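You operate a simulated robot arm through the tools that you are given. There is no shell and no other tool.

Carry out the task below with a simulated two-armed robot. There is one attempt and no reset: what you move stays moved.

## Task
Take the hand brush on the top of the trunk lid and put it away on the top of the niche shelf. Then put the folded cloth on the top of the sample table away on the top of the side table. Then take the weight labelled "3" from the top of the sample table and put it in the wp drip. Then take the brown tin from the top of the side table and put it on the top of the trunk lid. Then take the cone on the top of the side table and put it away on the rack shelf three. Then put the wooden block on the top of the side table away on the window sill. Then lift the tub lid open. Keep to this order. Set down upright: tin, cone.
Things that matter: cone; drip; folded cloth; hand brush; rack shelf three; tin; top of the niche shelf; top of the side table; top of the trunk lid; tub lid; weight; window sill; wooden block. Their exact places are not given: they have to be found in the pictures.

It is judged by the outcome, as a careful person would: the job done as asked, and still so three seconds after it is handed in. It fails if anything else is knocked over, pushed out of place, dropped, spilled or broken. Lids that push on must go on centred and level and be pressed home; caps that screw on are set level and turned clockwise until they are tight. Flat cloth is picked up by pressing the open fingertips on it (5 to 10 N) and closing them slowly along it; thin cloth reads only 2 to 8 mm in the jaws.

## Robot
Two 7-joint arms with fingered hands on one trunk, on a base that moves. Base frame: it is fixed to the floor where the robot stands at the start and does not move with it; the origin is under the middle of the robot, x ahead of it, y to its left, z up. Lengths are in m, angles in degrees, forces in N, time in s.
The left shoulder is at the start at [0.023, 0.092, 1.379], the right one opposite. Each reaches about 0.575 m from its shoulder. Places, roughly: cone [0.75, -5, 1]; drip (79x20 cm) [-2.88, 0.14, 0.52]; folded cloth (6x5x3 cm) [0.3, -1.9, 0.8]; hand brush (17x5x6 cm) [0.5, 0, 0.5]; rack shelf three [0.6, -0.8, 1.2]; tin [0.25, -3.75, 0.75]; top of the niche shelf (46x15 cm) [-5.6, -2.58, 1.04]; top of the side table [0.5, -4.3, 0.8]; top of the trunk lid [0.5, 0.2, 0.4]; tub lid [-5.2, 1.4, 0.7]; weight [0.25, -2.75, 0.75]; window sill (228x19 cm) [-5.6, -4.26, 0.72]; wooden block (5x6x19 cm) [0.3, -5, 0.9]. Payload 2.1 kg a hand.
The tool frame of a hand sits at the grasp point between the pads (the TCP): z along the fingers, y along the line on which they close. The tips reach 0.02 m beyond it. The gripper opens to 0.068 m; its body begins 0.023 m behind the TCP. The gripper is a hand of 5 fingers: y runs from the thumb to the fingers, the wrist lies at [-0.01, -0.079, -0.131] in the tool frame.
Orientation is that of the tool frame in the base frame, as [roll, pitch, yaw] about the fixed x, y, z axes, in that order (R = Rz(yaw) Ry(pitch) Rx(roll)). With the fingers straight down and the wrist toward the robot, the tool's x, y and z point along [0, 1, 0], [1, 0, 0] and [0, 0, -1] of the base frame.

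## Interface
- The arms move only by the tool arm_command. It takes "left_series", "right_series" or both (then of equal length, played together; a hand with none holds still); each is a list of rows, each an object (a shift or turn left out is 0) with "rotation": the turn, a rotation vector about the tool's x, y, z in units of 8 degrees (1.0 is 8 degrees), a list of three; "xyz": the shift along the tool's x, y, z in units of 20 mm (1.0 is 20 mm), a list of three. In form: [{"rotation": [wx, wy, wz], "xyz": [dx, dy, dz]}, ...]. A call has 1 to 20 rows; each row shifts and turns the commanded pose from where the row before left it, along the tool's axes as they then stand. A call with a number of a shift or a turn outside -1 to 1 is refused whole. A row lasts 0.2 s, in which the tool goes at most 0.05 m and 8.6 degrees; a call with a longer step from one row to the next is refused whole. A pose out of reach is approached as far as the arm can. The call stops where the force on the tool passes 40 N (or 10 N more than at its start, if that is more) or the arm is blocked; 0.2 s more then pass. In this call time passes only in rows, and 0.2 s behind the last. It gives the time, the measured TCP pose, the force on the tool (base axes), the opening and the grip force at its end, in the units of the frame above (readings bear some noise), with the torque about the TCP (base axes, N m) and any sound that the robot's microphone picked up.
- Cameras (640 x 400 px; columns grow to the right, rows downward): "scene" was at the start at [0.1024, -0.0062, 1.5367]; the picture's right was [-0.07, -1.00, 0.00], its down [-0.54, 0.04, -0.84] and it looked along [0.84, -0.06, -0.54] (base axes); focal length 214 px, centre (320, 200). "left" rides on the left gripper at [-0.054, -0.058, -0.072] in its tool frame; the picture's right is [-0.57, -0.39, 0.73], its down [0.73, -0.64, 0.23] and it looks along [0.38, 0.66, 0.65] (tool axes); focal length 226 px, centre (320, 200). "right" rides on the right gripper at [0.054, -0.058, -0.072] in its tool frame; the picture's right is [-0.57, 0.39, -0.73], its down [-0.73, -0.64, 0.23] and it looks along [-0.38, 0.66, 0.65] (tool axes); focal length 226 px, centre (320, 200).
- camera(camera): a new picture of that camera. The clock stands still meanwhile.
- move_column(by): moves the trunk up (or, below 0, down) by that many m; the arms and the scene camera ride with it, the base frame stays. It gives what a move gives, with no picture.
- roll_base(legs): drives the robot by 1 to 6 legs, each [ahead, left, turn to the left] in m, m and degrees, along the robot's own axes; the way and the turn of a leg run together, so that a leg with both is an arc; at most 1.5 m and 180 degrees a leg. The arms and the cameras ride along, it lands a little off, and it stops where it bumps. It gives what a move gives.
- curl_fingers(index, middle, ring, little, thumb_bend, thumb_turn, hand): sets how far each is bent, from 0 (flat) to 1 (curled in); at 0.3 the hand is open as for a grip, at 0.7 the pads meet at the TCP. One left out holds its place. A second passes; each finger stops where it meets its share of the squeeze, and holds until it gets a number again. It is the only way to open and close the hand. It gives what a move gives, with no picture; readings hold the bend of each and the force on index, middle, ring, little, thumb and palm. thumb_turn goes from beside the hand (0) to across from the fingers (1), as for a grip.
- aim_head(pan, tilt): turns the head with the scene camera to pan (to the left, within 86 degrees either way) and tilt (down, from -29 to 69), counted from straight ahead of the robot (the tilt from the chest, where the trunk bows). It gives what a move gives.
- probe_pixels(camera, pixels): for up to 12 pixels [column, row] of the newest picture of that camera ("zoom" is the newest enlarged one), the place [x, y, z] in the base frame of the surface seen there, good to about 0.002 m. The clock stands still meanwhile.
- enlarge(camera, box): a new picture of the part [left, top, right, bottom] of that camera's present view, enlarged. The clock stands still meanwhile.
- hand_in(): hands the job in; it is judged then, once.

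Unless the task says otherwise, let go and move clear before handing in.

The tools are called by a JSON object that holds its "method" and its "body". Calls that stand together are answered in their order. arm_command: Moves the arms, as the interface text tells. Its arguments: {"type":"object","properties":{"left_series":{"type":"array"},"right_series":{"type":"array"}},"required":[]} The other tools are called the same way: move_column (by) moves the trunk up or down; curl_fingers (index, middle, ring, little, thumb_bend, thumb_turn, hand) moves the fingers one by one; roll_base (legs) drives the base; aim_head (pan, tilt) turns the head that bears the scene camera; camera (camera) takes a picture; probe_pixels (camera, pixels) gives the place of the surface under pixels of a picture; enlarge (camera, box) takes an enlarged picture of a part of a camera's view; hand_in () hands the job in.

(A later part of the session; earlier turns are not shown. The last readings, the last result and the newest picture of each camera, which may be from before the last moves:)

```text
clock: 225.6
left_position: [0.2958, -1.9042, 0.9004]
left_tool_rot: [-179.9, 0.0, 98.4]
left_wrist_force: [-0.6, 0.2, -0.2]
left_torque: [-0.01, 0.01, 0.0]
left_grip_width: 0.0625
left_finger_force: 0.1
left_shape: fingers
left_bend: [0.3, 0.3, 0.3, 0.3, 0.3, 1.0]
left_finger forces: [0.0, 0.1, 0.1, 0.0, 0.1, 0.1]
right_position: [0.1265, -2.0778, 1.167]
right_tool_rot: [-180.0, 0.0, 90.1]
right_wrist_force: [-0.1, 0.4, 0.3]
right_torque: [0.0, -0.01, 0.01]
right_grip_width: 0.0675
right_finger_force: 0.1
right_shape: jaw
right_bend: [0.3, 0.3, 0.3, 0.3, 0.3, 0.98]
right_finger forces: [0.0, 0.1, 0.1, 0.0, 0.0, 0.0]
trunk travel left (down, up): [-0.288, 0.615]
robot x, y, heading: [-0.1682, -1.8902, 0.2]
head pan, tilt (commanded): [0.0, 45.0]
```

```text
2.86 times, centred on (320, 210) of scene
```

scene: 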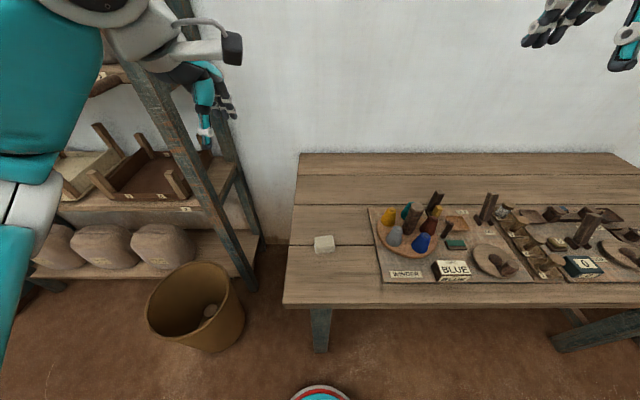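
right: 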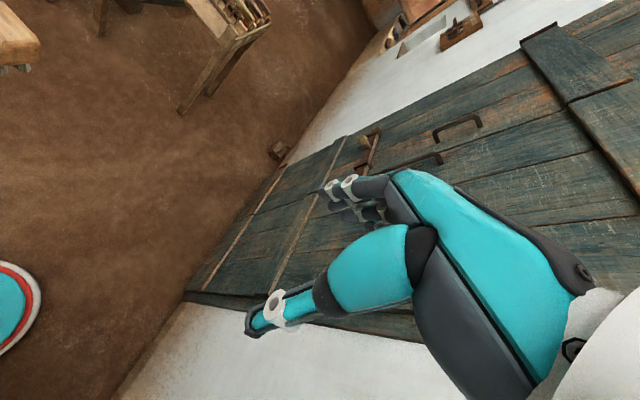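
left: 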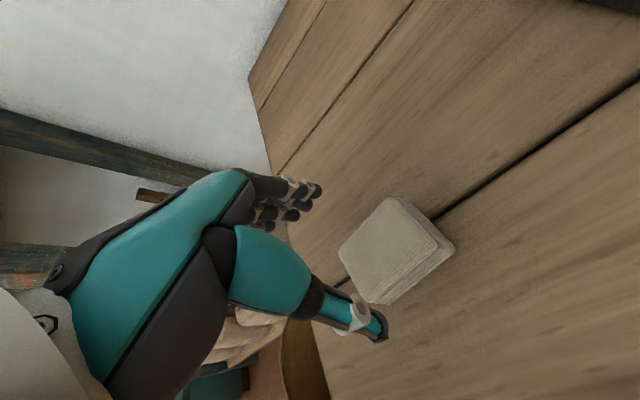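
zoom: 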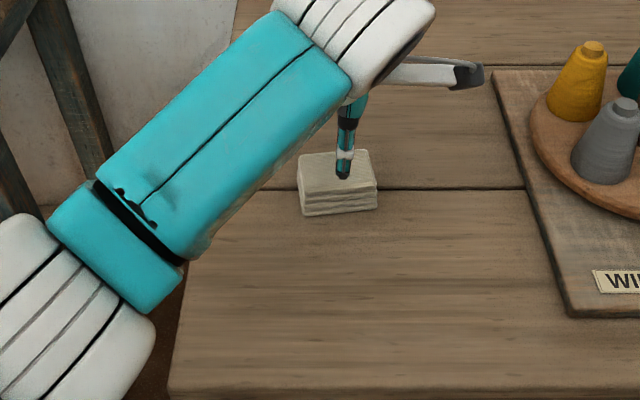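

The hand is aligned over the cloth. I'll open slightly wider and descend to z≈0.846.

{"method": "curl_fingers", "body": {"hand": "left", "index": 0.25, "middle": 0.25, "ring": 0.25, "little": 0.25, "thumb_bend": 0.25}}

{"method": "arm_command", "body": {"left_series": [{"xyz": [0, 0, 0.6]}, {"xyz": [0, 0, 0.6]}, {"xyz": [0, 0, 0.5]}, {"xyz": [0, 0, 0.4]}, {"xyz": [0, 0, 0.3]}, {"xyz": [0, 0, 0.25]}]}}

{"method": "camera", "body": {"camera": "left"}}

{"method": "enlarge", "body": {"camera": "scene", "box": [220, 140, 420, 280]}}

```text
clock: 226.6
left_position: [0.2962, -1.9049, 0.8994]
left_tool_rot: [-179.9, 0.1, 98.3]
left_wrist_force: [0.3, 0.5, -0.2]
left_torque: [0.0, 0.02, 0.01]
left_grip_width: 0.0696
left_finger_force: 0.2
left_shape: fingers
left_bend: [0.25, 0.25, 0.25, 0.25, 0.25, 1.0]
left_finger forces: [0.0, 0.0, 0.1, 0.0, 0.0, 0.0]
right_position: [0.1259, -2.0772, 1.1666]
right_tool_rot: [180.0, -0.1, 90.0]
right_wrist_force: [-1.0, -0.6, 0.5]
right_torque: [0.01, 0.02, -0.01]
right_grip_width: 0.0679
right_finger_force: 0.1
right_shape: jaw
right_bend: [0.3, 0.3, 0.3, 0.3, 0.3, 0.98]
right_finger forces: [0.0, 0.0, 0.0, 0.0, 0.0, 0.0]
trunk travel left (down, up): [-0.288, 0.615]
robot x, y, heading: [-0.1689, -1.8962, -0.1]
head pan, tilt (commanded): [0.0, 45.0]
```

```text
clock: 228.0
left_position: [0.2956, -1.9047, 0.8469]
left_tool_rot: [-179.9, 0.0, 98.4]
left_wrist_force: [0.4, 0.1, 0.3]
left_torque: [-0.01, 0.02, -0.02]
left_grip_width: 0.0699
left_finger_force: 0.2
left_shape: fingers
left_bend: [0.25, 0.25, 0.25, 0.25, 0.25, 1.0]
left_finger forces: [0.0, 0.1, 0.1, 0.1, 0.1, 0.1]
right_position: [0.1259, -2.0778, 1.1671]
right_tool_rot: [180.0, 0.0, 90.0]
right_wrist_force: [-0.3, -0.5, 1.3]
right_torque: [-0.02, -0.01, -0.02]
right_grip_width: 0.0681
right_finger_force: 0.1
right_shape: jaw
right_bend: [0.3, 0.3, 0.3, 0.3, 0.3, 0.98]
right_finger forces: [0.0, 0.0, 0.0, 0.0, 0.1, 0.1]
trunk travel left (down, up): [-0.288, 0.615]
robot x, y, heading: [-0.169, -1.8884, -0.0]
head pan, tilt (commanded): [0.0, 45.0]
```

```text
taken
```

left: 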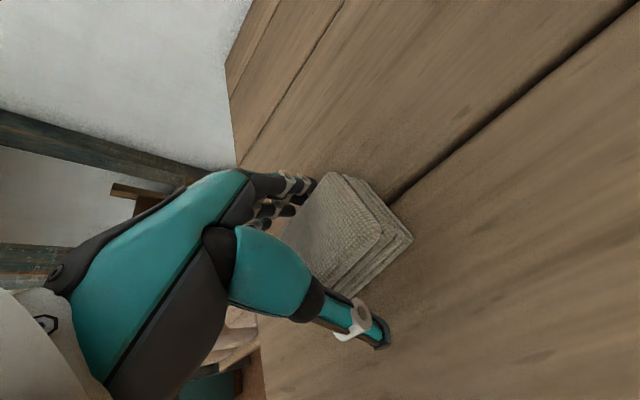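

```text
2.86 times, centred on (320, 210) of scene
```

zoom: 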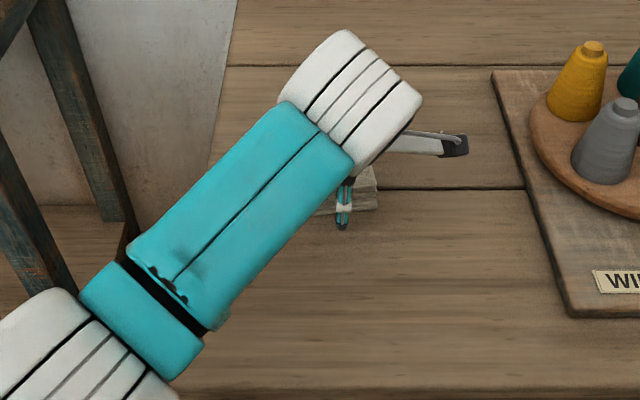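

The cloth lies between thumb and fingers. I'll close gradually.

{"method": "curl_fingers", "body": {"hand": "left", "index": 0.48, "middle": 0.48, "ring": 0.48, "little": 0.48, "thumb_bend": 0.48}}

{"method": "camera", "body": {"camera": "left"}}

```text
clock: 229.0
left_position: [0.2957, -1.9048, 0.8476]
left_tool_rot: [-179.9, 0.0, 98.3]
left_wrist_force: [0.4, 0.2, -0.4]
left_torque: [0.01, -0.05, 0.0]
left_grip_width: 0.0387
left_finger_force: 3.0
left_shape: fingers
left_bend: [0.45, 0.46, 0.46, 0.47, 0.43, 1.0]
left_finger forces: [1.2, 0.7, 0.6, 0.5, 2.7, 0.0]
right_position: [0.1265, -2.077, 1.1674]
right_tool_rot: [-180.0, 0.0, 89.9]
right_wrist_force: [-0.7, 0.1, -0.4]
right_torque: [0.01, 0.03, -0.01]
right_grip_width: 0.0674
right_finger_force: 0.1
right_shape: jaw
right_bend: [0.3, 0.3, 0.3, 0.3, 0.3, 0.98]
right_finger forces: [0.1, 0.0, 0.0, 0.0, 0.1, 0.0]
trunk travel left (down, up): [-0.288, 0.615]
robot x, y, heading: [-0.1685, -1.8902, -0.1]
head pan, tilt (commanded): [0.0, 45.0]
```

```text
taken
```

left: 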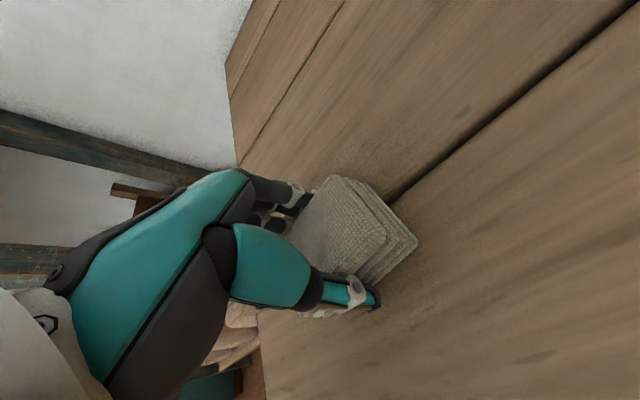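

Light contact (3 N). I'll squeeze a bit more for a secure hold.

{"method": "curl_fingers", "body": {"hand": "left", "index": 0.55, "middle": 0.55, "ring": 0.55, "little": 0.55, "thumb_bend": 0.55}}

{"method": "arm_command", "body": {"left_series": [{"xyz": [0, 0, -0.2]}, {"xyz": [0, 0, -0.4]}, {"xyz": [0, 0, -0.6]}, {"xyz": [0, 0, -0.8]}, {"xyz": [0, 0, -0.8]}]}}

{"method": "camera", "body": {"camera": "left"}}

{"method": "camera", "body": {"camera": "scene"}}

```text
clock: 230.0
left_position: [0.2956, -1.9049, 0.8472]
left_tool_rot: [-179.9, -0.1, 98.2]
left_wrist_force: [0.2, 0.2, 0.2]
left_torque: [-0.01, -0.02, 0.0]
left_grip_width: 0.0376
left_finger_force: 7.1
left_shape: fingers
left_bend: [0.49, 0.51, 0.51, 0.53, 0.42, 0.99]
left_finger forces: [2.7, 2.0, 1.6, 1.5, 7.3, 0.0]
right_position: [0.1257, -2.0754, 1.166]
right_tool_rot: [180.0, -0.1, 90.0]
right_wrist_force: [-0.4, 0.9, -0.7]
right_torque: [0.0, 0.0, 0.01]
right_grip_width: 0.0676
right_finger_force: 0.0
right_shape: jaw
right_bend: [0.3, 0.3, 0.3, 0.3, 0.3, 0.98]
right_finger forces: [0.0, 0.0, 0.0, 0.1, 0.0, 0.0]
trunk travel left (down, up): [-0.288, 0.615]
robot x, y, heading: [-0.1717, -1.8921, -0.2]
head pan, tilt (commanded): [0.0, 45.0]
```

```text
clock: 231.2
left_position: [0.2953, -1.9044, 0.9036]
left_tool_rot: [-179.9, 0.0, 98.4]
left_wrist_force: [0.6, 0.8, -1.0]
left_torque: [0.02, 0.02, -0.02]
left_grip_width: 0.0377
left_finger_force: 7.0
left_shape: fingers
left_bend: [0.49, 0.51, 0.51, 0.53, 0.42, 0.99]
left_finger forces: [2.8, 1.9, 1.5, 1.0, 7.2, 0.0]
right_position: [0.1257, -2.0769, 1.1664]
right_tool_rot: [-179.9, -0.1, 90.0]
right_wrist_force: [-0.1, 0.4, 0.0]
right_torque: [0.0, -0.02, -0.01]
right_grip_width: 0.0675
right_finger_force: 0.0
right_shape: jaw
right_bend: [0.3, 0.3, 0.3, 0.3, 0.3, 0.98]
right_finger forces: [0.1, 0.0, 0.1, 0.1, 0.0, 0.0]
trunk travel left (down, up): [-0.288, 0.615]
robot x, y, heading: [-0.1692, -1.8862, -0.1]
head pan, tilt (commanded): [0.0, 45.0]
```

```text
taken
```

left: 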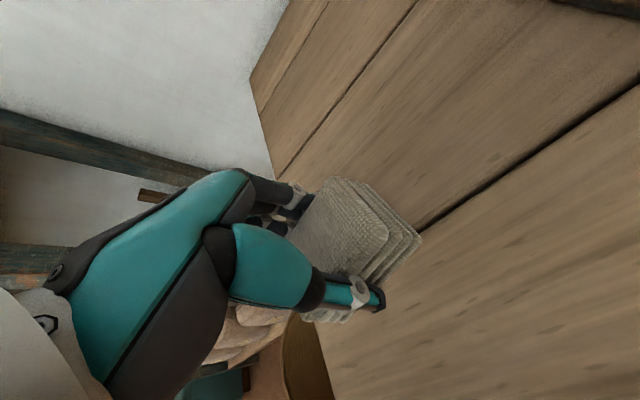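

```text
taken
```

scene: 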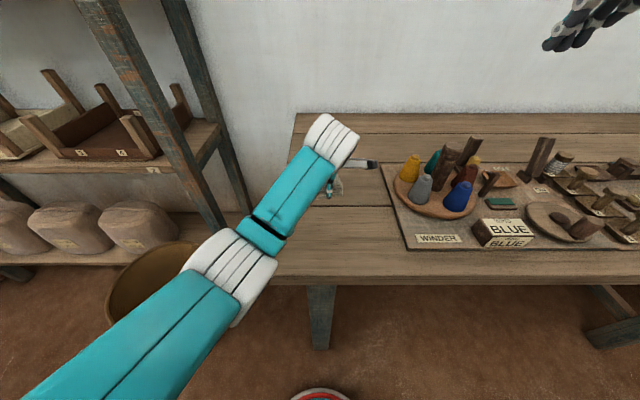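

The cloth is lifted and held. I'll firm up slightly, retract and raise the hand, back off from the table and head south toward the side table.

{"method": "curl_fingers", "body": {"hand": "left", "index": 0.6, "middle": 0.6, "ring": 0.6, "little": 0.6, "thumb_bend": 0.58}}

{"method": "arm_command", "body": {"left_series": [{"xyz": [0.2, -0.3, -1]}, {"xyz": [0.76, -0.57, -1]}, {"xyz": [0.76, -0.57, -1]}, {"xyz": [0.76, -0.57, -1]}, {"xyz": [0.76, -0.57, -1]}, {"xyz": [0.76, -0.57, -1]}, {"xyz": [0.76, -0.57, -1]}, {"xyz": [0.76, -0.57, -1]}, {"xyz": [0.76, -0.57, -1]}, {"xyz": [0.76, -0.57, -1]}]}}

{"method": "roll_base", "body": {"legs": [[-0.3, 0, 0], [0, 0, -90], [1.4, 0, 0]]}}

{"method": "aim_head", "body": {"pan": 30, "tilt": 30}}

{"method": "camera", "body": {"camera": "scene"}}

```text
clock: 232.2
left_position: [0.2969, -1.9042, 0.9024]
left_tool_rot: [-179.8, 0.0, 98.3]
left_wrist_force: [0.2, 0.0, 0.5]
left_torque: [0.0, -0.02, 0.0]
left_grip_width: 0.0376
left_finger_force: 8.6
left_shape: fingers
left_bend: [0.52, 0.55, 0.55, 0.57, 0.4, 0.98]
left_finger forces: [3.1, 2.3, 1.8, 1.3, 8.8, 0.0]
right_position: [0.1256, -2.0767, 1.1672]
right_tool_rot: [179.9, 0.0, 90.0]
right_wrist_force: [-0.5, -0.7, 0.2]
right_torque: [0.01, 0.0, 0.01]
right_grip_width: 0.0676
right_finger_force: 0.0
right_shape: jaw
right_bend: [0.3, 0.3, 0.3, 0.3, 0.3, 0.98]
right_finger forces: [0.1, 0.0, 0.0, 0.1, 0.0, 0.0]
trunk travel left (down, up): [-0.288, 0.615]
robot x, y, heading: [-0.1703, -1.888, -0.2]
head pan, tilt (commanded): [0.0, 45.0]
```

```text
clock: 234.4
left_position: [0.2646, -1.7696, 1.071]
left_tool_rot: [-179.9, -0.1, 98.4]
left_wrist_force: [-0.3, -1.3, -1.2]
left_torque: [0.0, 0.0, 0.0]
left_grip_width: 0.0373
left_finger_force: 8.3
left_shape: fingers
left_bend: [0.52, 0.55, 0.56, 0.58, 0.4, 0.98]
left_finger forces: [3.2, 2.3, 1.8, 0.9, 8.2, 0.0]
left hand out of reach, approached as far as the arm can: row 5, 6, 7, 8, 9, 10
right_position: [0.1261, -2.0774, 1.1681]
right_tool_rot: [-180.0, 0.0, 89.9]
right_wrist_force: [-0.2, 0.8, 0.2]
right_torque: [0.02, 0.0, -0.01]
right_grip_width: 0.0675
right_finger_force: 0.1
right_shape: jaw
right_bend: [0.3, 0.3, 0.3, 0.3, 0.3, 0.98]
right_finger forces: [0.0, 0.1, 0.0, 0.1, 0.0, 0.0]
trunk travel left (down, up): [-0.288, 0.615]
robot x, y, heading: [-0.1717, -1.893, -0.2]
head pan, tilt (commanded): [0.0, 45.0]
```

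```text
clock: 246.8
left_position: [-0.3833, -3.7278, 1.0708]
left_tool_rot: [-179.9, -0.1, 7.0]
left_wrist_force: [-0.3, 0.5, -0.4]
left_torque: [0.01, 0.0, -0.02]
left_grip_width: 0.0368
left_finger_force: 7.9
left_shape: fingers
left_bend: [0.52, 0.55, 0.56, 0.59, 0.4, 0.98]
left_finger forces: [3.1, 2.2, 1.7, 0.7, 7.8, 0.0]
right_position: [-0.6882, -3.5824, 1.1679]
right_tool_rot: [179.9, 0.0, -1.3]
right_wrist_force: [-0.1, -0.4, -0.9]
right_torque: [0.04, -0.03, 0.01]
right_grip_width: 0.0678
right_finger_force: 0.0
right_shape: jaw
right_bend: [0.3, 0.3, 0.3, 0.3, 0.3, 0.98]
right_finger forces: [0.0, 0.1, 0.2, 0.0, 0.0, 0.1]
trunk travel left (down, up): [-0.288, 0.615]
robot x, y, heading: [-0.4964, -3.2931, -91.5]
head pan, tilt (commanded): [0.0, 45.0]
```

```text
clock: 247.8
left_position: [-0.3835, -3.7277, 1.0709]
left_tool_rot: [180.0, -0.1, 7.1]
left_wrist_force: [0.3, -0.5, 0.6]
left_torque: [-0.01, 0.01, 0.03]
left_grip_width: 0.0373
left_finger_force: 7.4
left_shape: fingers
left_bend: [0.52, 0.55, 0.56, 0.59, 0.4, 0.98]
left_finger forces: [3.1, 2.2, 1.6, 0.6, 7.8, 0.0]
right_position: [-0.689, -3.581, 1.1671]
right_tool_rot: [180.0, 0.0, -1.3]
right_wrist_force: [0.1, 0.4, -0.1]
right_torque: [0.01, 0.01, 0.0]
right_grip_width: 0.0677
right_finger_force: 0.0
right_shape: jaw
right_bend: [0.3, 0.3, 0.3, 0.3, 0.3, 0.98]
right_finger forces: [0.0, 0.1, 0.0, 0.1, 0.0, 0.0]
trunk travel left (down, up): [-0.288, 0.615]
robot x, y, heading: [-0.4951, -3.2868, -91.1]
head pan, tilt (commanded): [30.0, 30.0]
```

```text
taken
```

scene: 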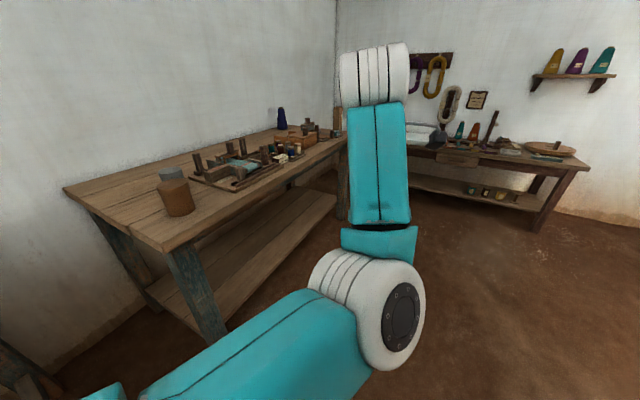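

The side table is ahead-left with the brown tin (177,197), a grey tin behind and the blue cone at (282,117). I'll enlarge.

{"method": "enlarge", "body": {"camera": "scene", "box": [60, 90, 360, 260]}}

{"method": "probe_pixels", "body": {"camera": "scene", "pixels": [[177, 183], [177, 210], [172, 172], [282, 112], [165, 245], [70, 190], [200, 180], [240, 165], [330, 140], [140, 200], [215, 340], [300, 125]]}}

```text
2.13 times, centred on (210, 175) of scene
```

zoom: 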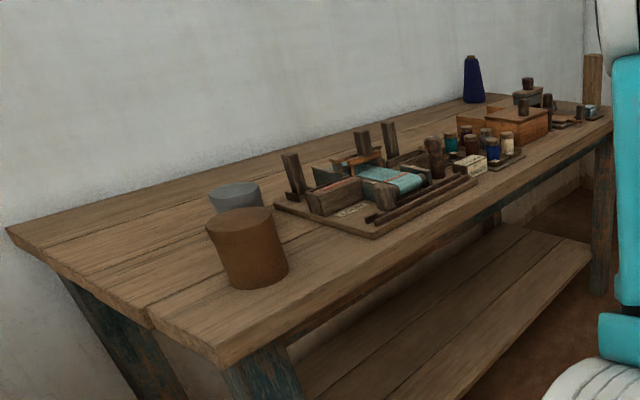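

```text
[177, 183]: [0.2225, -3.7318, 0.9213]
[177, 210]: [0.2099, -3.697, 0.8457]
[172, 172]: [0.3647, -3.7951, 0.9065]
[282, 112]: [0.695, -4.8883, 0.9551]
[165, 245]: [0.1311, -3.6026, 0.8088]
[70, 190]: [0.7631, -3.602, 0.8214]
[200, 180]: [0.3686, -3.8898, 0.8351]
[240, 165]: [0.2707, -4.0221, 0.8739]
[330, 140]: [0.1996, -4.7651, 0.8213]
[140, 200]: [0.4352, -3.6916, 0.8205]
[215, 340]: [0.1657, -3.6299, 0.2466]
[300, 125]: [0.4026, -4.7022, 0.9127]
```

The near end of the side table (z 0.8205, edge y≈-3.60) has free space left of the tins, around (0.36,-3.665). I'll turn east and approach to (-0.08,-3.55).

{"method": "roll_base", "body": {"legs": [[0, 0, 91.2]]}}

{"method": "roll_base", "body": {"legs": [[0.3, -0.26, 0]]}}

{"method": "aim_head", "body": {"pan": -10, "tilt": 40}}

{"method": "camera", "body": {"camera": "scene"}}

```text
clock: 252.1
left_position: [-0.0597, -3.1663, 1.0698]
left_tool_rot: [179.9, -0.1, 98.9]
left_wrist_force: [0.2, -0.8, 0.3]
left_torque: [0.03, -0.01, -0.01]
left_grip_width: 0.0368
left_finger_force: 8.4
left_shape: fingers
left_bend: [0.52, 0.55, 0.56, 0.59, 0.4, 0.99]
left_finger forces: [2.9, 2.2, 1.7, 0.7, 7.3, 0.0]
right_position: [-0.1979, -3.4741, 1.1675]
right_tool_rot: [-180.0, 0.0, 90.4]
right_wrist_force: [-0.3, 0.2, -0.3]
right_torque: [0.01, -0.01, 0.03]
right_grip_width: 0.068
right_finger_force: 0.1
right_shape: jaw
right_bend: [0.3, 0.3, 0.3, 0.3, 0.3, 0.98]
right_finger forces: [0.1, 0.0, 0.0, 0.1, 0.0, 0.1]
trunk travel left (down, up): [-0.288, 0.615]
robot x, y, heading: [-0.4908, -3.2895, 0.2]
head pan, tilt (commanded): [30.0, 30.0]
```

```text
clock: 254.6
left_position: [0.2412, -3.4275, 1.0723]
left_tool_rot: [179.9, -0.1, 98.5]
left_wrist_force: [-0.3, -0.3, 0.0]
left_torque: [-0.02, 0.03, -0.01]
left_grip_width: 0.0365
left_finger_force: 7.7
left_shape: fingers
left_bend: [0.52, 0.55, 0.56, 0.59, 0.4, 0.99]
left_finger forces: [3.1, 2.3, 1.7, 0.7, 7.3, 0.1]
right_position: [0.1027, -3.7361, 1.1675]
right_tool_rot: [-180.0, -0.1, 90.2]
right_wrist_force: [0.3, 0.1, -0.4]
right_torque: [-0.02, 0.03, 0.01]
right_grip_width: 0.0676
right_finger_force: 0.0
right_shape: jaw
right_bend: [0.3, 0.3, 0.3, 0.3, 0.3, 0.98]
right_finger forces: [0.0, 0.0, 0.0, 0.0, 0.0, 0.0]
trunk travel left (down, up): [-0.288, 0.615]
robot x, y, heading: [-0.1889, -3.548, 0.4]
head pan, tilt (commanded): [30.0, 30.0]
```

```text
clock: 255.6
left_position: [0.2417, -3.4283, 1.0712]
left_tool_rot: [180.0, -0.1, 98.6]
left_wrist_force: [0.4, 0.0, -0.7]
left_torque: [0.04, 0.02, -0.01]
left_grip_width: 0.0366
left_finger_force: 7.7
left_shape: fingers
left_bend: [0.52, 0.55, 0.56, 0.59, 0.4, 0.99]
left_finger forces: [3.0, 2.1, 1.6, 0.7, 7.3, 0.0]
right_position: [0.1028, -3.7366, 1.1671]
right_tool_rot: [-180.0, 0.0, 90.2]
right_wrist_force: [-0.1, -0.5, -0.4]
right_torque: [0.0, -0.03, -0.02]
right_grip_width: 0.0678
right_finger_force: 0.0
right_shape: jaw
right_bend: [0.3, 0.3, 0.3, 0.3, 0.3, 0.98]
right_finger forces: [0.1, 0.0, 0.0, 0.0, 0.1, 0.0]
trunk travel left (down, up): [-0.288, 0.615]
robot x, y, heading: [-0.1945, -3.5497, 0.2]
head pan, tilt (commanded): [-10.0, 40.0]
```

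```text
taken
```

scene: 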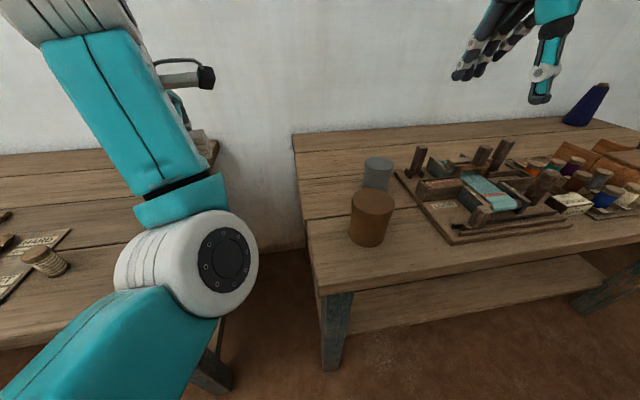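

I'll probe the free area at the table's left end and the tins' outlines.

{"method": "probe_pixels", "body": {"camera": "scene", "pixels": [[300, 200], [330, 195], [340, 170], [363, 172], [392, 172], [378, 162], [352, 215], [392, 215], [370, 200], [370, 195], [310, 240], [340, 145]]}}

{"method": "roll_base", "body": {"legs": [[0.1, 0, 0]]}}

```text
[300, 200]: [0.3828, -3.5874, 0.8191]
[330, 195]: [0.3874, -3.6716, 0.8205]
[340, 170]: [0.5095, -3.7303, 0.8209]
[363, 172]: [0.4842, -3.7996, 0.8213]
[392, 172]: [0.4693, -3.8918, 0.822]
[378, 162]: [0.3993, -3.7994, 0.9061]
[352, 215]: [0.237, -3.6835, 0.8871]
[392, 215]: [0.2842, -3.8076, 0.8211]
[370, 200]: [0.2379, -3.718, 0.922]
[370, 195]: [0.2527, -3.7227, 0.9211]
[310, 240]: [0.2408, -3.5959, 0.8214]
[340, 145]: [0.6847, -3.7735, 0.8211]
```

```text
clock: 256.8
left_position: [0.3409, -3.4279, 1.0702]
left_tool_rot: [-180.0, -0.1, 98.7]
left_wrist_force: [0.5, 0.0, -0.6]
left_torque: [0.02, 0.0, 0.0]
left_grip_width: 0.0366
left_finger_force: 7.5
left_shape: fingers
left_bend: [0.52, 0.55, 0.56, 0.59, 0.4, 0.99]
left_finger forces: [2.9, 2.2, 1.7, 0.7, 7.4, 0.1]
right_position: [0.2031, -3.735, 1.1671]
right_tool_rot: [-180.0, -0.1, 90.3]
right_wrist_force: [-0.1, 0.3, -0.2]
right_torque: [-0.01, -0.04, 0.01]
right_grip_width: 0.0677
right_finger_force: 0.0
right_shape: jaw
right_bend: [0.3, 0.3, 0.3, 0.3, 0.3, 0.98]
right_finger forces: [0.0, 0.0, 0.0, 0.1, 0.0, 0.0]
trunk travel left (down, up): [-0.288, 0.615]
robot x, y, heading: [-0.0896, -3.55, 0.4]
head pan, tilt (commanded): [-10.0, 40.0]
```

The free spot around (0.39,-3.665) is clear of both tins. I'll carry the cloth there (still above) while moving the right hand up and away.

{"method": "arm_command", "body": {"left_series": [{"rotation": [0, 0, 0.5]}, {"rotation": [0, 0, 0.5]}, {"xyz": [-0.99, 0.19, 0.625]}, {"xyz": [-0.99, 0.19, 0.625]}, {"xyz": [-0.99, 0.19, 0.625]}, {"xyz": [-0.99, 0.19, 0.625]}, {"xyz": [-0.99, 0.19, 0.625]}, {"xyz": [-0.99, 0.19, 0.625]}, {"xyz": [-0.99, 0.19, 0.625]}, {"xyz": [-0.99, 0.19, 0.625]}, {"xyz": [-0.99, 0.19, 0.625]}, {"xyz": [-0.99, 0.19, 0.625]}, {"xyz": [-0.99, 0.19, 0.625]}, {"xyz": [-0.99, 0.19, 0.625]}], "right_series": [{"xyz": [-0.5, 0, -0.8]}, {"xyz": [-0.5, 0, -0.8]}, {"xyz": [-0.5, 0, -0.8]}, {"xyz": [-0.5, 0, -0.8]}, {"xyz": [-0.5, 0, -0.8]}, {"xyz": [-0.5, 0, -0.8]}, {"xyz": [-0.5, 0, -0.8]}, {"xyz": [-0.5, 0, -0.8]}, {"xyz": [-0.5, 0, -0.8]}, {"xyz": [-0.5, 0, -0.8]}, {"xyz": [0, 0, 0]}, {"xyz": [0, 0, 0]}, {"xyz": [0, 0, 0]}, {"xyz": [0, 0, 0]}]}}

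{"method": "camera", "body": {"camera": "scene"}}

{"method": "camera", "body": {"camera": "left"}}

```text
clock: 259.8
left_position: [0.3825, -3.6358, 0.9401]
left_tool_rot: [-180.0, 0.0, 90.7]
left_wrist_force: [-0.2, 0.1, -0.6]
left_torque: [0.02, 0.02, 0.01]
left_grip_width: 0.0363
left_finger_force: 7.7
left_shape: fingers
left_bend: [0.52, 0.55, 0.56, 0.6, 0.41, 0.99]
left_finger forces: [3.0, 2.2, 1.9, 0.2, 7.4, 0.1]
left hand out of reach, approached as far as the arm can: row 13, 14
right_position: [0.1874, -3.8027, 1.2755]
right_tool_rot: [-180.0, 0.0, 90.3]
right_wrist_force: [0.6, 0.0, 0.0]
right_torque: [0.02, 0.01, 0.0]
right_grip_width: 0.0677
right_finger_force: 0.0
right_shape: jaw
right_bend: [0.3, 0.3, 0.3, 0.3, 0.3, 0.98]
right_finger forces: [0.0, 0.0, 0.0, 0.0, 0.0, 0.0]
right hand out of reach, approached as far as the arm can: row 7, 8, 9, 10
trunk travel left (down, up): [-0.288, 0.615]
robot x, y, heading: [-0.0936, -3.5491, 0.4]
head pan, tilt (commanded): [-10.0, 40.0]
```

```text
taken
```

scene: 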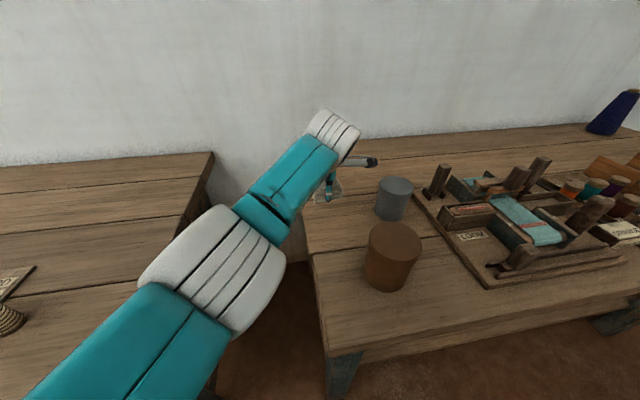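

```text
taken
```

left: 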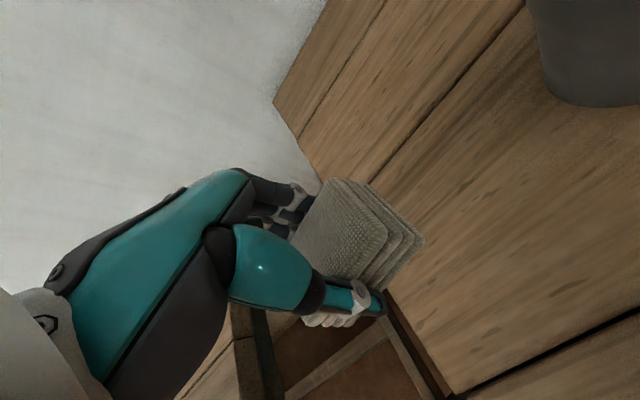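

The hand reached only y≈-3.636. I'll move the hand left and up first, then shift the base right 0.1 m so the target is straighter ahead of the left shoulder.

{"method": "arm_command", "body": {"left_series": [{"xyz": [0.5, 0, -0.5]}, {"xyz": [1, 0, -0.5]}, {"xyz": [1, 0, -0.5]}, {"xyz": [1, 0, -0.5]}, {"xyz": [1, 0, 0]}]}}

{"method": "roll_base", "body": {"legs": [[-0.02, -0.1, 0]]}}

{"method": "camera", "body": {"camera": "scene"}}

```text
clock: 261.0
left_position: [0.3818, -3.5457, 0.9797]
left_tool_rot: [179.9, 0.0, 90.7]
left_wrist_force: [-0.4, -0.9, -0.6]
left_torque: [-0.01, 0.01, 0.04]
left_grip_width: 0.0363
left_finger_force: 6.9
left_shape: fingers
left_bend: [0.52, 0.55, 0.56, 0.6, 0.42, 0.99]
left_finger forces: [3.2, 2.1, 1.9, 0.1, 7.4, 0.0]
right_position: [0.1866, -3.8028, 1.2751]
right_tool_rot: [180.0, 0.0, 90.3]
right_wrist_force: [0.8, -0.8, 0.1]
right_torque: [0.01, 0.05, 0.02]
right_grip_width: 0.0675
right_finger_force: 0.1
right_shape: jaw
right_bend: [0.3, 0.3, 0.3, 0.3, 0.3, 0.98]
right_finger forces: [0.1, 0.0, 0.1, 0.1, 0.1, 0.1]
trunk travel left (down, up): [-0.288, 0.615]
robot x, y, heading: [-0.0951, -3.5493, 0.2]
head pan, tilt (commanded): [-10.0, 40.0]
```

```text
clock: 262.1
left_position: [0.3633, -3.6441, 0.9796]
left_tool_rot: [179.9, -0.1, 90.7]
left_wrist_force: [0.0, -0.3, 0.1]
left_torque: [0.03, 0.01, 0.01]
left_grip_width: 0.0364
left_finger_force: 7.3
left_shape: fingers
left_bend: [0.52, 0.55, 0.56, 0.6, 0.42, 0.99]
left_finger forces: [3.0, 2.2, 2.0, 0.2, 7.4, 0.1]
right_position: [0.1678, -3.9031, 1.2762]
right_tool_rot: [-180.0, -0.1, 90.3]
right_wrist_force: [0.7, 0.3, -1.3]
right_torque: [0.02, 0.01, 0.04]
right_grip_width: 0.0676
right_finger_force: 0.0
right_shape: jaw
right_bend: [0.3, 0.3, 0.3, 0.3, 0.3, 0.98]
right_finger forces: [0.1, 0.1, 0.0, 0.0, 0.0, 0.0]
trunk travel left (down, up): [-0.288, 0.615]
robot x, y, heading: [-0.1159, -3.6489, 0.1]
head pan, tilt (commanded): [-10.0, 40.0]
```

```text
taken
```

scene: 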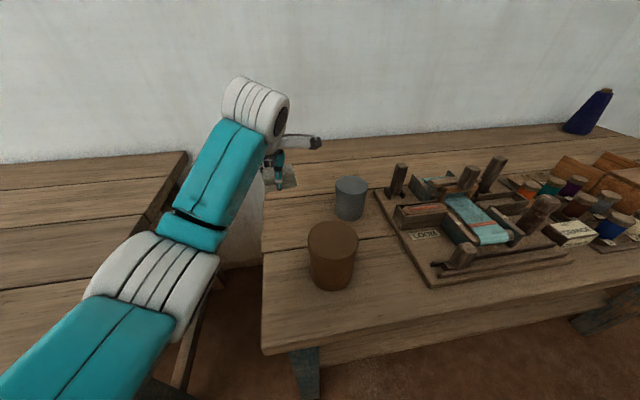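

Now above the free spot. I'll lower the cloth to about z 0.85.

{"method": "arm_command", "body": {"left_series": [{"xyz": [-0.17, 0.1, 1.0]}, {"xyz": [-0.17, 0.1, 1.0]}, {"xyz": [-0.17, 0.1, 1.0]}, {"xyz": [-0.17, 0.1, 1.0]}, {"xyz": [-0.17, 0.1, 1.0]}, {"xyz": [-0.17, 0.1, 0.8]}, {"xyz": [0, 0, 0.3]}, {"xyz": [0, 0, 0.3]}, {"xyz": [0, 0, 0.15]}]}}

{"method": "camera", "body": {"camera": "scene"}}

{"method": "camera", "body": {"camera": "left"}}

```text
clock: 264.1
left_position: [0.376, -3.664, 0.8493]
left_tool_rot: [180.0, -0.1, 90.6]
left_wrist_force: [0.6, -0.8, 2.6]
left_torque: [0.07, 0.0, -0.01]
left_grip_width: 0.0363
left_finger_force: 7.7
left_shape: fingers
left_bend: [0.52, 0.55, 0.56, 0.6, 0.42, 0.99]
left_finger forces: [2.8, 2.3, 2.1, 1.7, 7.7, 0.1]
right_position: [0.1673, -3.9028, 1.2771]
right_tool_rot: [180.0, 0.0, 90.3]
right_wrist_force: [0.2, -0.4, -0.3]
right_torque: [-0.02, 0.0, -0.01]
right_grip_width: 0.0677
right_finger_force: 0.0
right_shape: jaw
right_bend: [0.3, 0.3, 0.3, 0.3, 0.3, 0.98]
right_finger forces: [0.0, 0.0, 0.0, 0.0, 0.0, 0.0]
trunk travel left (down, up): [-0.288, 0.615]
robot x, y, heading: [-0.1091, -3.6493, 0.1]
head pan, tilt (commanded): [-10.0, 40.0]
```

```text
taken
```

scene: 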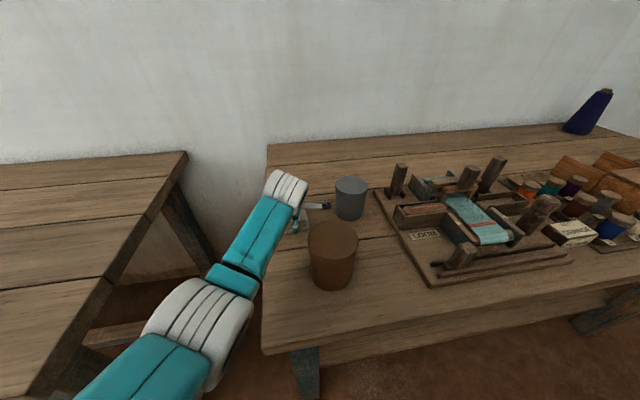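

```text
taken
```

left: 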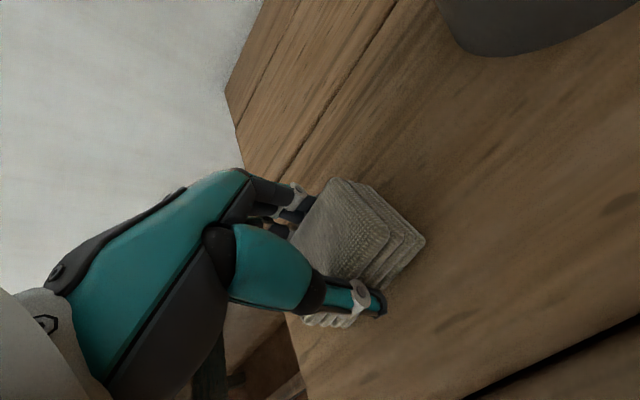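

Light contact is felt (2.6 N). Release the cloth.

{"method": "curl_fingers", "body": {"hand": "left", "index": 0.25, "middle": 0.25, "ring": 0.25, "little": 0.25, "thumb_bend": 0.2}}

{"method": "camera", "body": {"camera": "left"}}

```text
clock: 265.1
left_position: [0.3757, -3.6657, 0.8483]
left_tool_rot: [180.0, 0.0, 90.7]
left_wrist_force: [-0.1, 0.3, -0.9]
left_torque: [-0.01, -0.03, -0.02]
left_grip_width: 0.0719
left_finger_force: 0.0
left_shape: fingers
left_bend: [0.25, 0.25, 0.25, 0.25, 0.2, 1.0]
left_finger forces: [0.0, 0.1, 0.0, 0.0, 0.0, 0.0]
right_position: [0.1674, -3.9025, 1.275]
right_tool_rot: [179.9, 0.0, 90.3]
right_wrist_force: [-1.1, 0.0, 0.4]
right_torque: [0.0, -0.02, -0.01]
right_grip_width: 0.0681
right_finger_force: 0.1
right_shape: jaw
right_bend: [0.3, 0.3, 0.3, 0.3, 0.3, 0.98]
right_finger forces: [0.0, 0.1, 0.1, 0.1, 0.0, 0.0]
trunk travel left (down, up): [-0.288, 0.615]
robot x, y, heading: [-0.1126, -3.6527, 0.1]
head pan, tilt (commanded): [-10.0, 40.0]
```

```text
taken
```

left: 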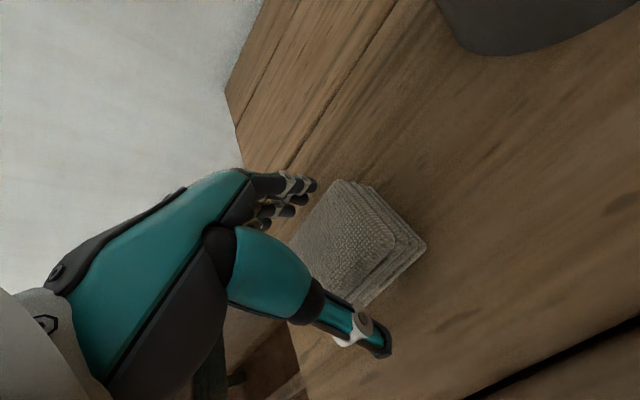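

Released; the cloth lies flat. Lift straight up and then back the robot away.

{"method": "arm_command", "body": {"left_series": [{"xyz": [0, 0, -0.5]}, {"xyz": [0, 0, -1]}, {"xyz": [0, 0, -1]}, {"xyz": [0, 0, -1]}, {"xyz": [0, 0, -1]}, {"xyz": [0, 0, -1]}, {"xyz": [0, 0, -1]}, {"xyz": [0.5, -0.5, -1]}, {"xyz": [0.5, -0.5, -0.5]}]}}

{"method": "roll_base", "body": {"legs": [[-0.3, 0, 0]]}}

{"method": "camera", "body": {"camera": "scene"}}

```text
clock: 267.1
left_position: [0.3548, -3.6466, 1.0081]
left_tool_rot: [-180.0, -0.1, 90.7]
left_wrist_force: [0.3, 0.3, 0.2]
left_torque: [-0.01, 0.05, 0.03]
left_grip_width: 0.0724
left_finger_force: 0.1
left_shape: fingers
left_bend: [0.25, 0.25, 0.25, 0.25, 0.2, 1.0]
left_finger forces: [0.0, 0.1, 0.0, 0.0, 0.0, 0.0]
right_position: [0.1673, -3.9019, 1.2772]
right_tool_rot: [180.0, 0.1, 90.3]
right_wrist_force: [0.1, -0.5, 0.6]
right_torque: [0.01, 0.01, 0.02]
right_grip_width: 0.0676
right_finger_force: 0.0
right_shape: jaw
right_bend: [0.3, 0.3, 0.3, 0.3, 0.3, 0.98]
right_finger forces: [0.1, 0.0, 0.1, 0.0, 0.1, 0.0]
trunk travel left (down, up): [-0.288, 0.615]
robot x, y, heading: [-0.1126, -3.6463, 0.3]
head pan, tilt (commanded): [-10.0, 40.0]
```

```text
clock: 269.2
left_position: [0.0542, -3.648, 1.0085]
left_tool_rot: [179.9, -0.1, 90.5]
left_wrist_force: [0.3, -0.2, 0.2]
left_torque: [0.0, 0.04, 0.03]
left_grip_width: 0.0722
left_finger_force: 0.0
left_shape: fingers
left_bend: [0.25, 0.25, 0.25, 0.25, 0.2, 1.0]
left_finger forces: [0.1, 0.1, 0.0, 0.0, 0.1, 0.0]
right_position: [-0.1354, -3.9044, 1.2761]
right_tool_rot: [-179.9, -0.1, 90.2]
right_wrist_force: [0.5, -0.4, 1.0]
right_torque: [0.02, -0.01, -0.01]
right_grip_width: 0.0677
right_finger_force: 0.1
right_shape: jaw
right_bend: [0.3, 0.3, 0.3, 0.3, 0.3, 0.98]
right_finger forces: [0.1, 0.0, 0.1, 0.1, 0.0, 0.0]
trunk travel left (down, up): [-0.288, 0.615]
robot x, y, heading: [-0.4115, -3.6541, 0.2]
head pan, tilt (commanded): [-10.0, 40.0]
```

```text
taken
```

scene: 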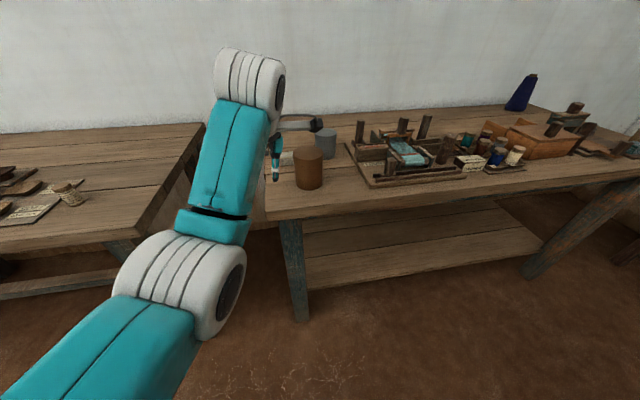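

The cloth is placed. Next the weight "3" on the sample table: I'll move sideways north to y≈-2.8 and look.

{"method": "roll_base", "body": {"legs": [[0, 0.85, 0]]}}

{"method": "aim_head", "body": {"pan": 0, "tilt": 40}}

{"method": "camera", "body": {"camera": "scene"}}

{"method": "enlarge", "body": {"camera": "scene", "box": [180, 90, 460, 270]}}

```text
clock: 273.7
left_position: [0.0573, -2.803, 1.0092]
left_tool_rot: [-180.0, -0.1, 89.9]
left_wrist_force: [0.3, 0.6, 0.0]
left_torque: [-0.02, -0.05, 0.03]
left_grip_width: 0.0721
left_finger_force: 0.0
left_shape: fingers
left_bend: [0.25, 0.25, 0.25, 0.25, 0.2, 1.0]
left_finger forces: [0.0, 0.1, 0.1, 0.0, 0.1, 0.0]
right_position: [-0.1334, -3.0577, 1.2762]
right_tool_rot: [180.0, 0.0, 89.6]
right_wrist_force: [-0.9, -0.5, -0.3]
right_torque: [0.01, -0.02, 0.01]
right_grip_width: 0.0679
right_finger_force: 0.1
right_shape: jaw
right_bend: [0.3, 0.3, 0.3, 0.3, 0.3, 0.98]
right_finger forces: [0.0, 0.0, 0.0, 0.0, 0.1, 0.0]
trunk travel left (down, up): [-0.288, 0.615]
robot x, y, heading: [-0.4076, -2.8013, -0.6]
head pan, tilt (commanded): [-10.0, 40.0]
```

```text
clock: 274.4
left_position: [0.0577, -2.8036, 1.0081]
left_tool_rot: [179.9, -0.1, 90.0]
left_wrist_force: [0.3, 0.3, -0.4]
left_torque: [0.0, -0.02, 0.03]
left_grip_width: 0.0723
left_finger_force: 0.0
left_shape: fingers
left_bend: [0.25, 0.25, 0.25, 0.25, 0.2, 1.0]
left_finger forces: [0.1, 0.0, 0.1, 0.0, 0.0, 0.0]
right_position: [-0.1343, -3.0579, 1.2768]
right_tool_rot: [-180.0, 0.0, 89.5]
right_wrist_force: [0.0, 0.4, 0.1]
right_torque: [0.01, 0.0, -0.01]
right_grip_width: 0.0676
right_finger_force: 0.1
right_shape: jaw
right_bend: [0.3, 0.3, 0.3, 0.3, 0.3, 0.98]
right_finger forces: [0.0, 0.0, 0.0, 0.0, 0.0, 0.0]
trunk travel left (down, up): [-0.288, 0.615]
robot x, y, heading: [-0.4109, -2.8038, -0.6]
head pan, tilt (commanded): [0.0, 40.0]
```

```text
taken
```

scene: 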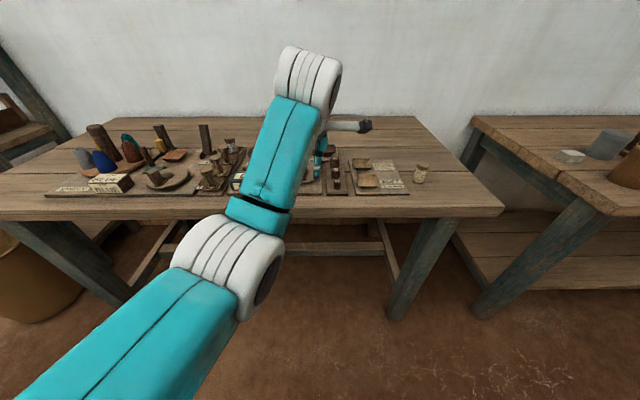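

```text
2.22 times, centred on (320, 180) of scene
```

zoom: 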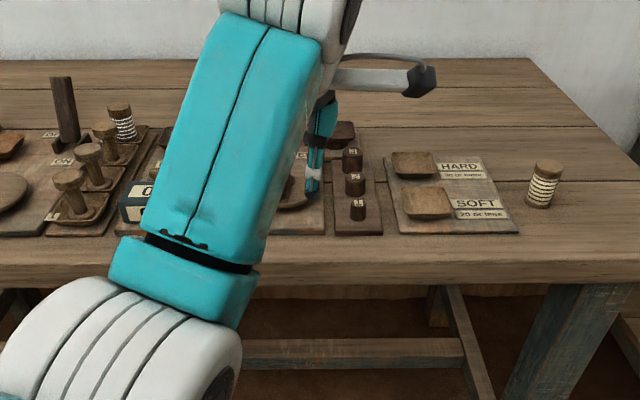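

Three small weights are on a little board at scene pixels (334,162),(336,173),(337,183). I'll probe and enlarge them.

{"method": "enlarge", "body": {"camera": "scene", "box": [300, 140, 400, 200]}}

{"method": "probe_pixels", "body": {"camera": "scene", "pixels": [[334, 158], [336, 169], [337, 179], [337, 190], [337, 184], [330, 192], [380, 190], [410, 190], [420, 170], [500, 212], [405, 118]]}}

```text
6.40 times, centred on (350, 170) of scene
```

zoom: 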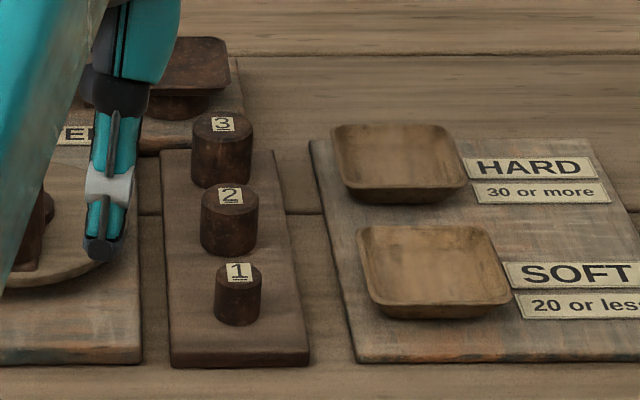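

```text
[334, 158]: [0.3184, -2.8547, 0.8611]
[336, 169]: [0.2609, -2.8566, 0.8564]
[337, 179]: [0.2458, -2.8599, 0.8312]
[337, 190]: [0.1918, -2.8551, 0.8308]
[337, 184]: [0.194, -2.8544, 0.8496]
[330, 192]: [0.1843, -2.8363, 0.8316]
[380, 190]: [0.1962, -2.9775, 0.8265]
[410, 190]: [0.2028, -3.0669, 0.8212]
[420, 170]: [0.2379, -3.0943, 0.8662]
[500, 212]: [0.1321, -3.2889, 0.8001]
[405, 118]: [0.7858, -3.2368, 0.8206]
```

Weight "3" is the rear one at about (0.32,-2.85), top z≈0.861. I'll move the left arm out of the way, approach, and look from closer above.

{"method": "arm_command", "body": {"left_series": [{"xyz": [0.7, -0.7, -0.5]}, {"xyz": [0.7, -0.7, -0.5]}, {"xyz": [0.7, -0.7, -0.5]}, {"xyz": [0.7, -0.7, -0.5]}, {"xyz": [0.7, -0.7, -0.5]}, {"xyz": [0.7, -0.7, -0.5]}, {"xyz": [0.7, -0.7, -0.5]}, {"xyz": [0.7, -0.7, -0.5]}, {"xyz": [0.7, -0.7, -0.5]}, {"xyz": [0.7, -0.7, -0.5]}]}}

{"method": "roll_base", "body": {"legs": [[0.25, 0.02, 0.6]]}}

{"method": "aim_head", "body": {"pan": -5, "tilt": 50}}

{"method": "camera", "body": {"camera": "scene"}}

{"method": "enlarge", "body": {"camera": "scene", "box": [270, 130, 400, 230]}}

```text
clock: 276.6
left_position: [0.0155, -2.653, 1.0959]
left_tool_rot: [180.0, -0.1, 89.8]
left_wrist_force: [-0.5, 0.0, 0.1]
left_torque: [0.02, 0.0, -0.04]
left_grip_width: 0.0723
left_finger_force: 0.0
left_shape: fingers
left_bend: [0.25, 0.25, 0.25, 0.25, 0.2, 1.0]
left_finger forces: [0.1, 0.0, 0.1, 0.0, 0.1, 0.0]
left hand out of reach, approached as far as the arm can: row 3, 4, 5, 6, 7, 8, 9, 10
right_position: [-0.1349, -3.0584, 1.2753]
right_tool_rot: [-180.0, 0.0, 89.5]
right_wrist_force: [-0.5, -0.8, 0.3]
right_torque: [-0.02, -0.02, -0.02]
right_grip_width: 0.0677
right_finger_force: 0.0
right_shape: jaw
right_bend: [0.3, 0.3, 0.3, 0.3, 0.3, 0.98]
right_finger forces: [0.0, 0.0, 0.0, 0.0, 0.0, 0.0]
trunk travel left (down, up): [-0.288, 0.615]
robot x, y, heading: [-0.4093, -2.7998, -0.7]
head pan, tilt (commanded): [0.0, 40.0]
```

```text
clock: 278.4
left_position: [0.2644, -2.6295, 1.0966]
left_tool_rot: [-180.0, -0.1, 90.7]
left_wrist_force: [0.2, 0.7, -0.4]
left_torque: [0.01, -0.04, -0.03]
left_grip_width: 0.072
left_finger_force: 0.0
left_shape: fingers
left_bend: [0.25, 0.25, 0.25, 0.25, 0.2, 1.0]
left_finger forces: [0.0, 0.0, 0.0, 0.1, 0.1, 0.0]
right_position: [0.1183, -3.0362, 1.2767]
right_tool_rot: [180.0, 0.0, 90.2]
right_wrist_force: [0.6, -0.2, -0.3]
right_torque: [0.01, 0.0, 0.01]
right_grip_width: 0.0677
right_finger_force: 0.1
right_shape: jaw
right_bend: [0.3, 0.3, 0.3, 0.3, 0.3, 0.98]
right_finger forces: [0.1, 0.1, 0.0, 0.1, 0.0, 0.0]
trunk travel left (down, up): [-0.288, 0.615]
robot x, y, heading: [-0.1597, -2.7839, 0.1]
head pan, tilt (commanded): [0.0, 40.0]
```

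```text
clock: 279.2
left_position: [0.2641, -2.6287, 1.0961]
left_tool_rot: [-180.0, -0.1, 90.6]
left_wrist_force: [1.0, 1.4, -0.6]
left_torque: [-0.01, 0.03, -0.02]
left_grip_width: 0.0721
left_finger_force: 0.0
left_shape: fingers
left_bend: [0.25, 0.25, 0.25, 0.25, 0.2, 1.0]
left_finger forces: [0.0, 0.1, 0.0, 0.0, 0.0, 0.0]
right_position: [0.1185, -3.0358, 1.276]
right_tool_rot: [-180.0, 0.0, 90.1]
right_wrist_force: [-0.3, 0.0, 0.3]
right_torque: [-0.02, -0.02, 0.0]
right_grip_width: 0.0677
right_finger_force: 0.1
right_shape: jaw
right_bend: [0.3, 0.3, 0.3, 0.3, 0.3, 0.98]
right_finger forces: [0.0, 0.0, 0.0, 0.0, 0.0, 0.0]
trunk travel left (down, up): [-0.288, 0.615]
robot x, y, heading: [-0.1644, -2.7801, -0.3]
head pan, tilt (commanded): [-5.0, 50.0]
```

```text
taken
```

scene: 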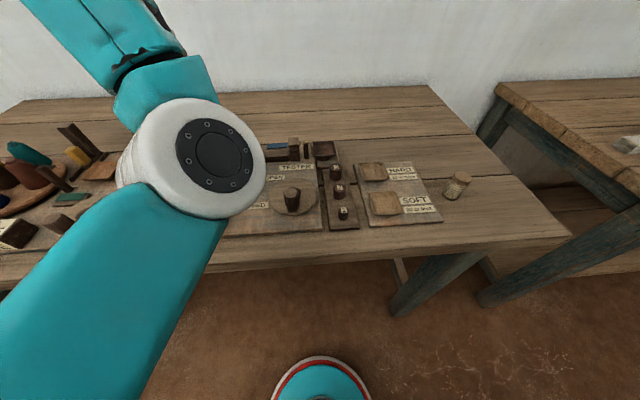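

```text
4.00 times, centred on (335, 180) of scene
```

zoom: 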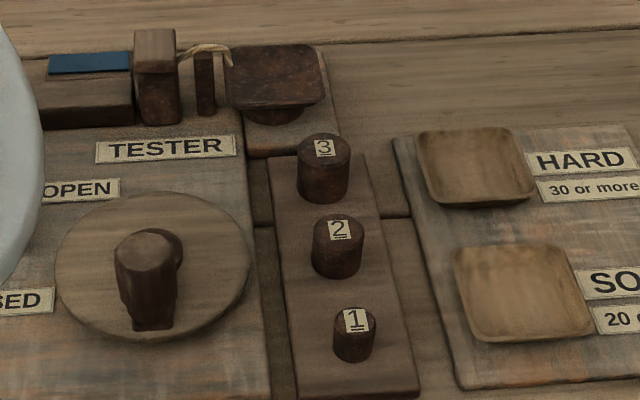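

Weight 3 (zoom 323,165) has the tester pan right behind it (zoom 275,80). I'll probe precise positions.

{"method": "probe_pixels", "body": {"camera": "zoom", "pixels": [[323, 150], [301, 155], [347, 155], [323, 137], [323, 190], [338, 230], [338, 265], [278, 102], [322, 98], [235, 105], [290, 60], [270, 135]]}}

{"method": "probe_pixels", "body": {"camera": "zoom", "pixels": [[375, 170], [255, 190], [420, 195], [440, 135], [180, 195], [245, 260], [330, 205], [330, 120], [355, 320], [325, 165]]}}

```text
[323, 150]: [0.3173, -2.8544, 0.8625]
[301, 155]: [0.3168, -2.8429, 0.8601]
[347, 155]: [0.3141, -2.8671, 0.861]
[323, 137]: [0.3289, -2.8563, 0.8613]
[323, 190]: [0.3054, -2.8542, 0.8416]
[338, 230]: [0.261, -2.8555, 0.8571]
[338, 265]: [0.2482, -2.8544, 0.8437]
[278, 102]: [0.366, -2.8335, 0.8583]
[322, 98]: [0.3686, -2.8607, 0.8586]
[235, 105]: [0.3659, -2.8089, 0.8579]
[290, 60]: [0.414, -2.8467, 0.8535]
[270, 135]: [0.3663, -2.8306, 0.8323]
```

```text
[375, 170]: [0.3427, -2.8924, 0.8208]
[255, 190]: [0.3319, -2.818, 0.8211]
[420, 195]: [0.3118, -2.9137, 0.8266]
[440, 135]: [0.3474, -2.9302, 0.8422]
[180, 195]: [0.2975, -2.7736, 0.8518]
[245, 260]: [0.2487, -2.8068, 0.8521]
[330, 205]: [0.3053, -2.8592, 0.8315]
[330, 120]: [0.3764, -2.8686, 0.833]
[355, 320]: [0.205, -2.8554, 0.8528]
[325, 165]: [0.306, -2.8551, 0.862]
```

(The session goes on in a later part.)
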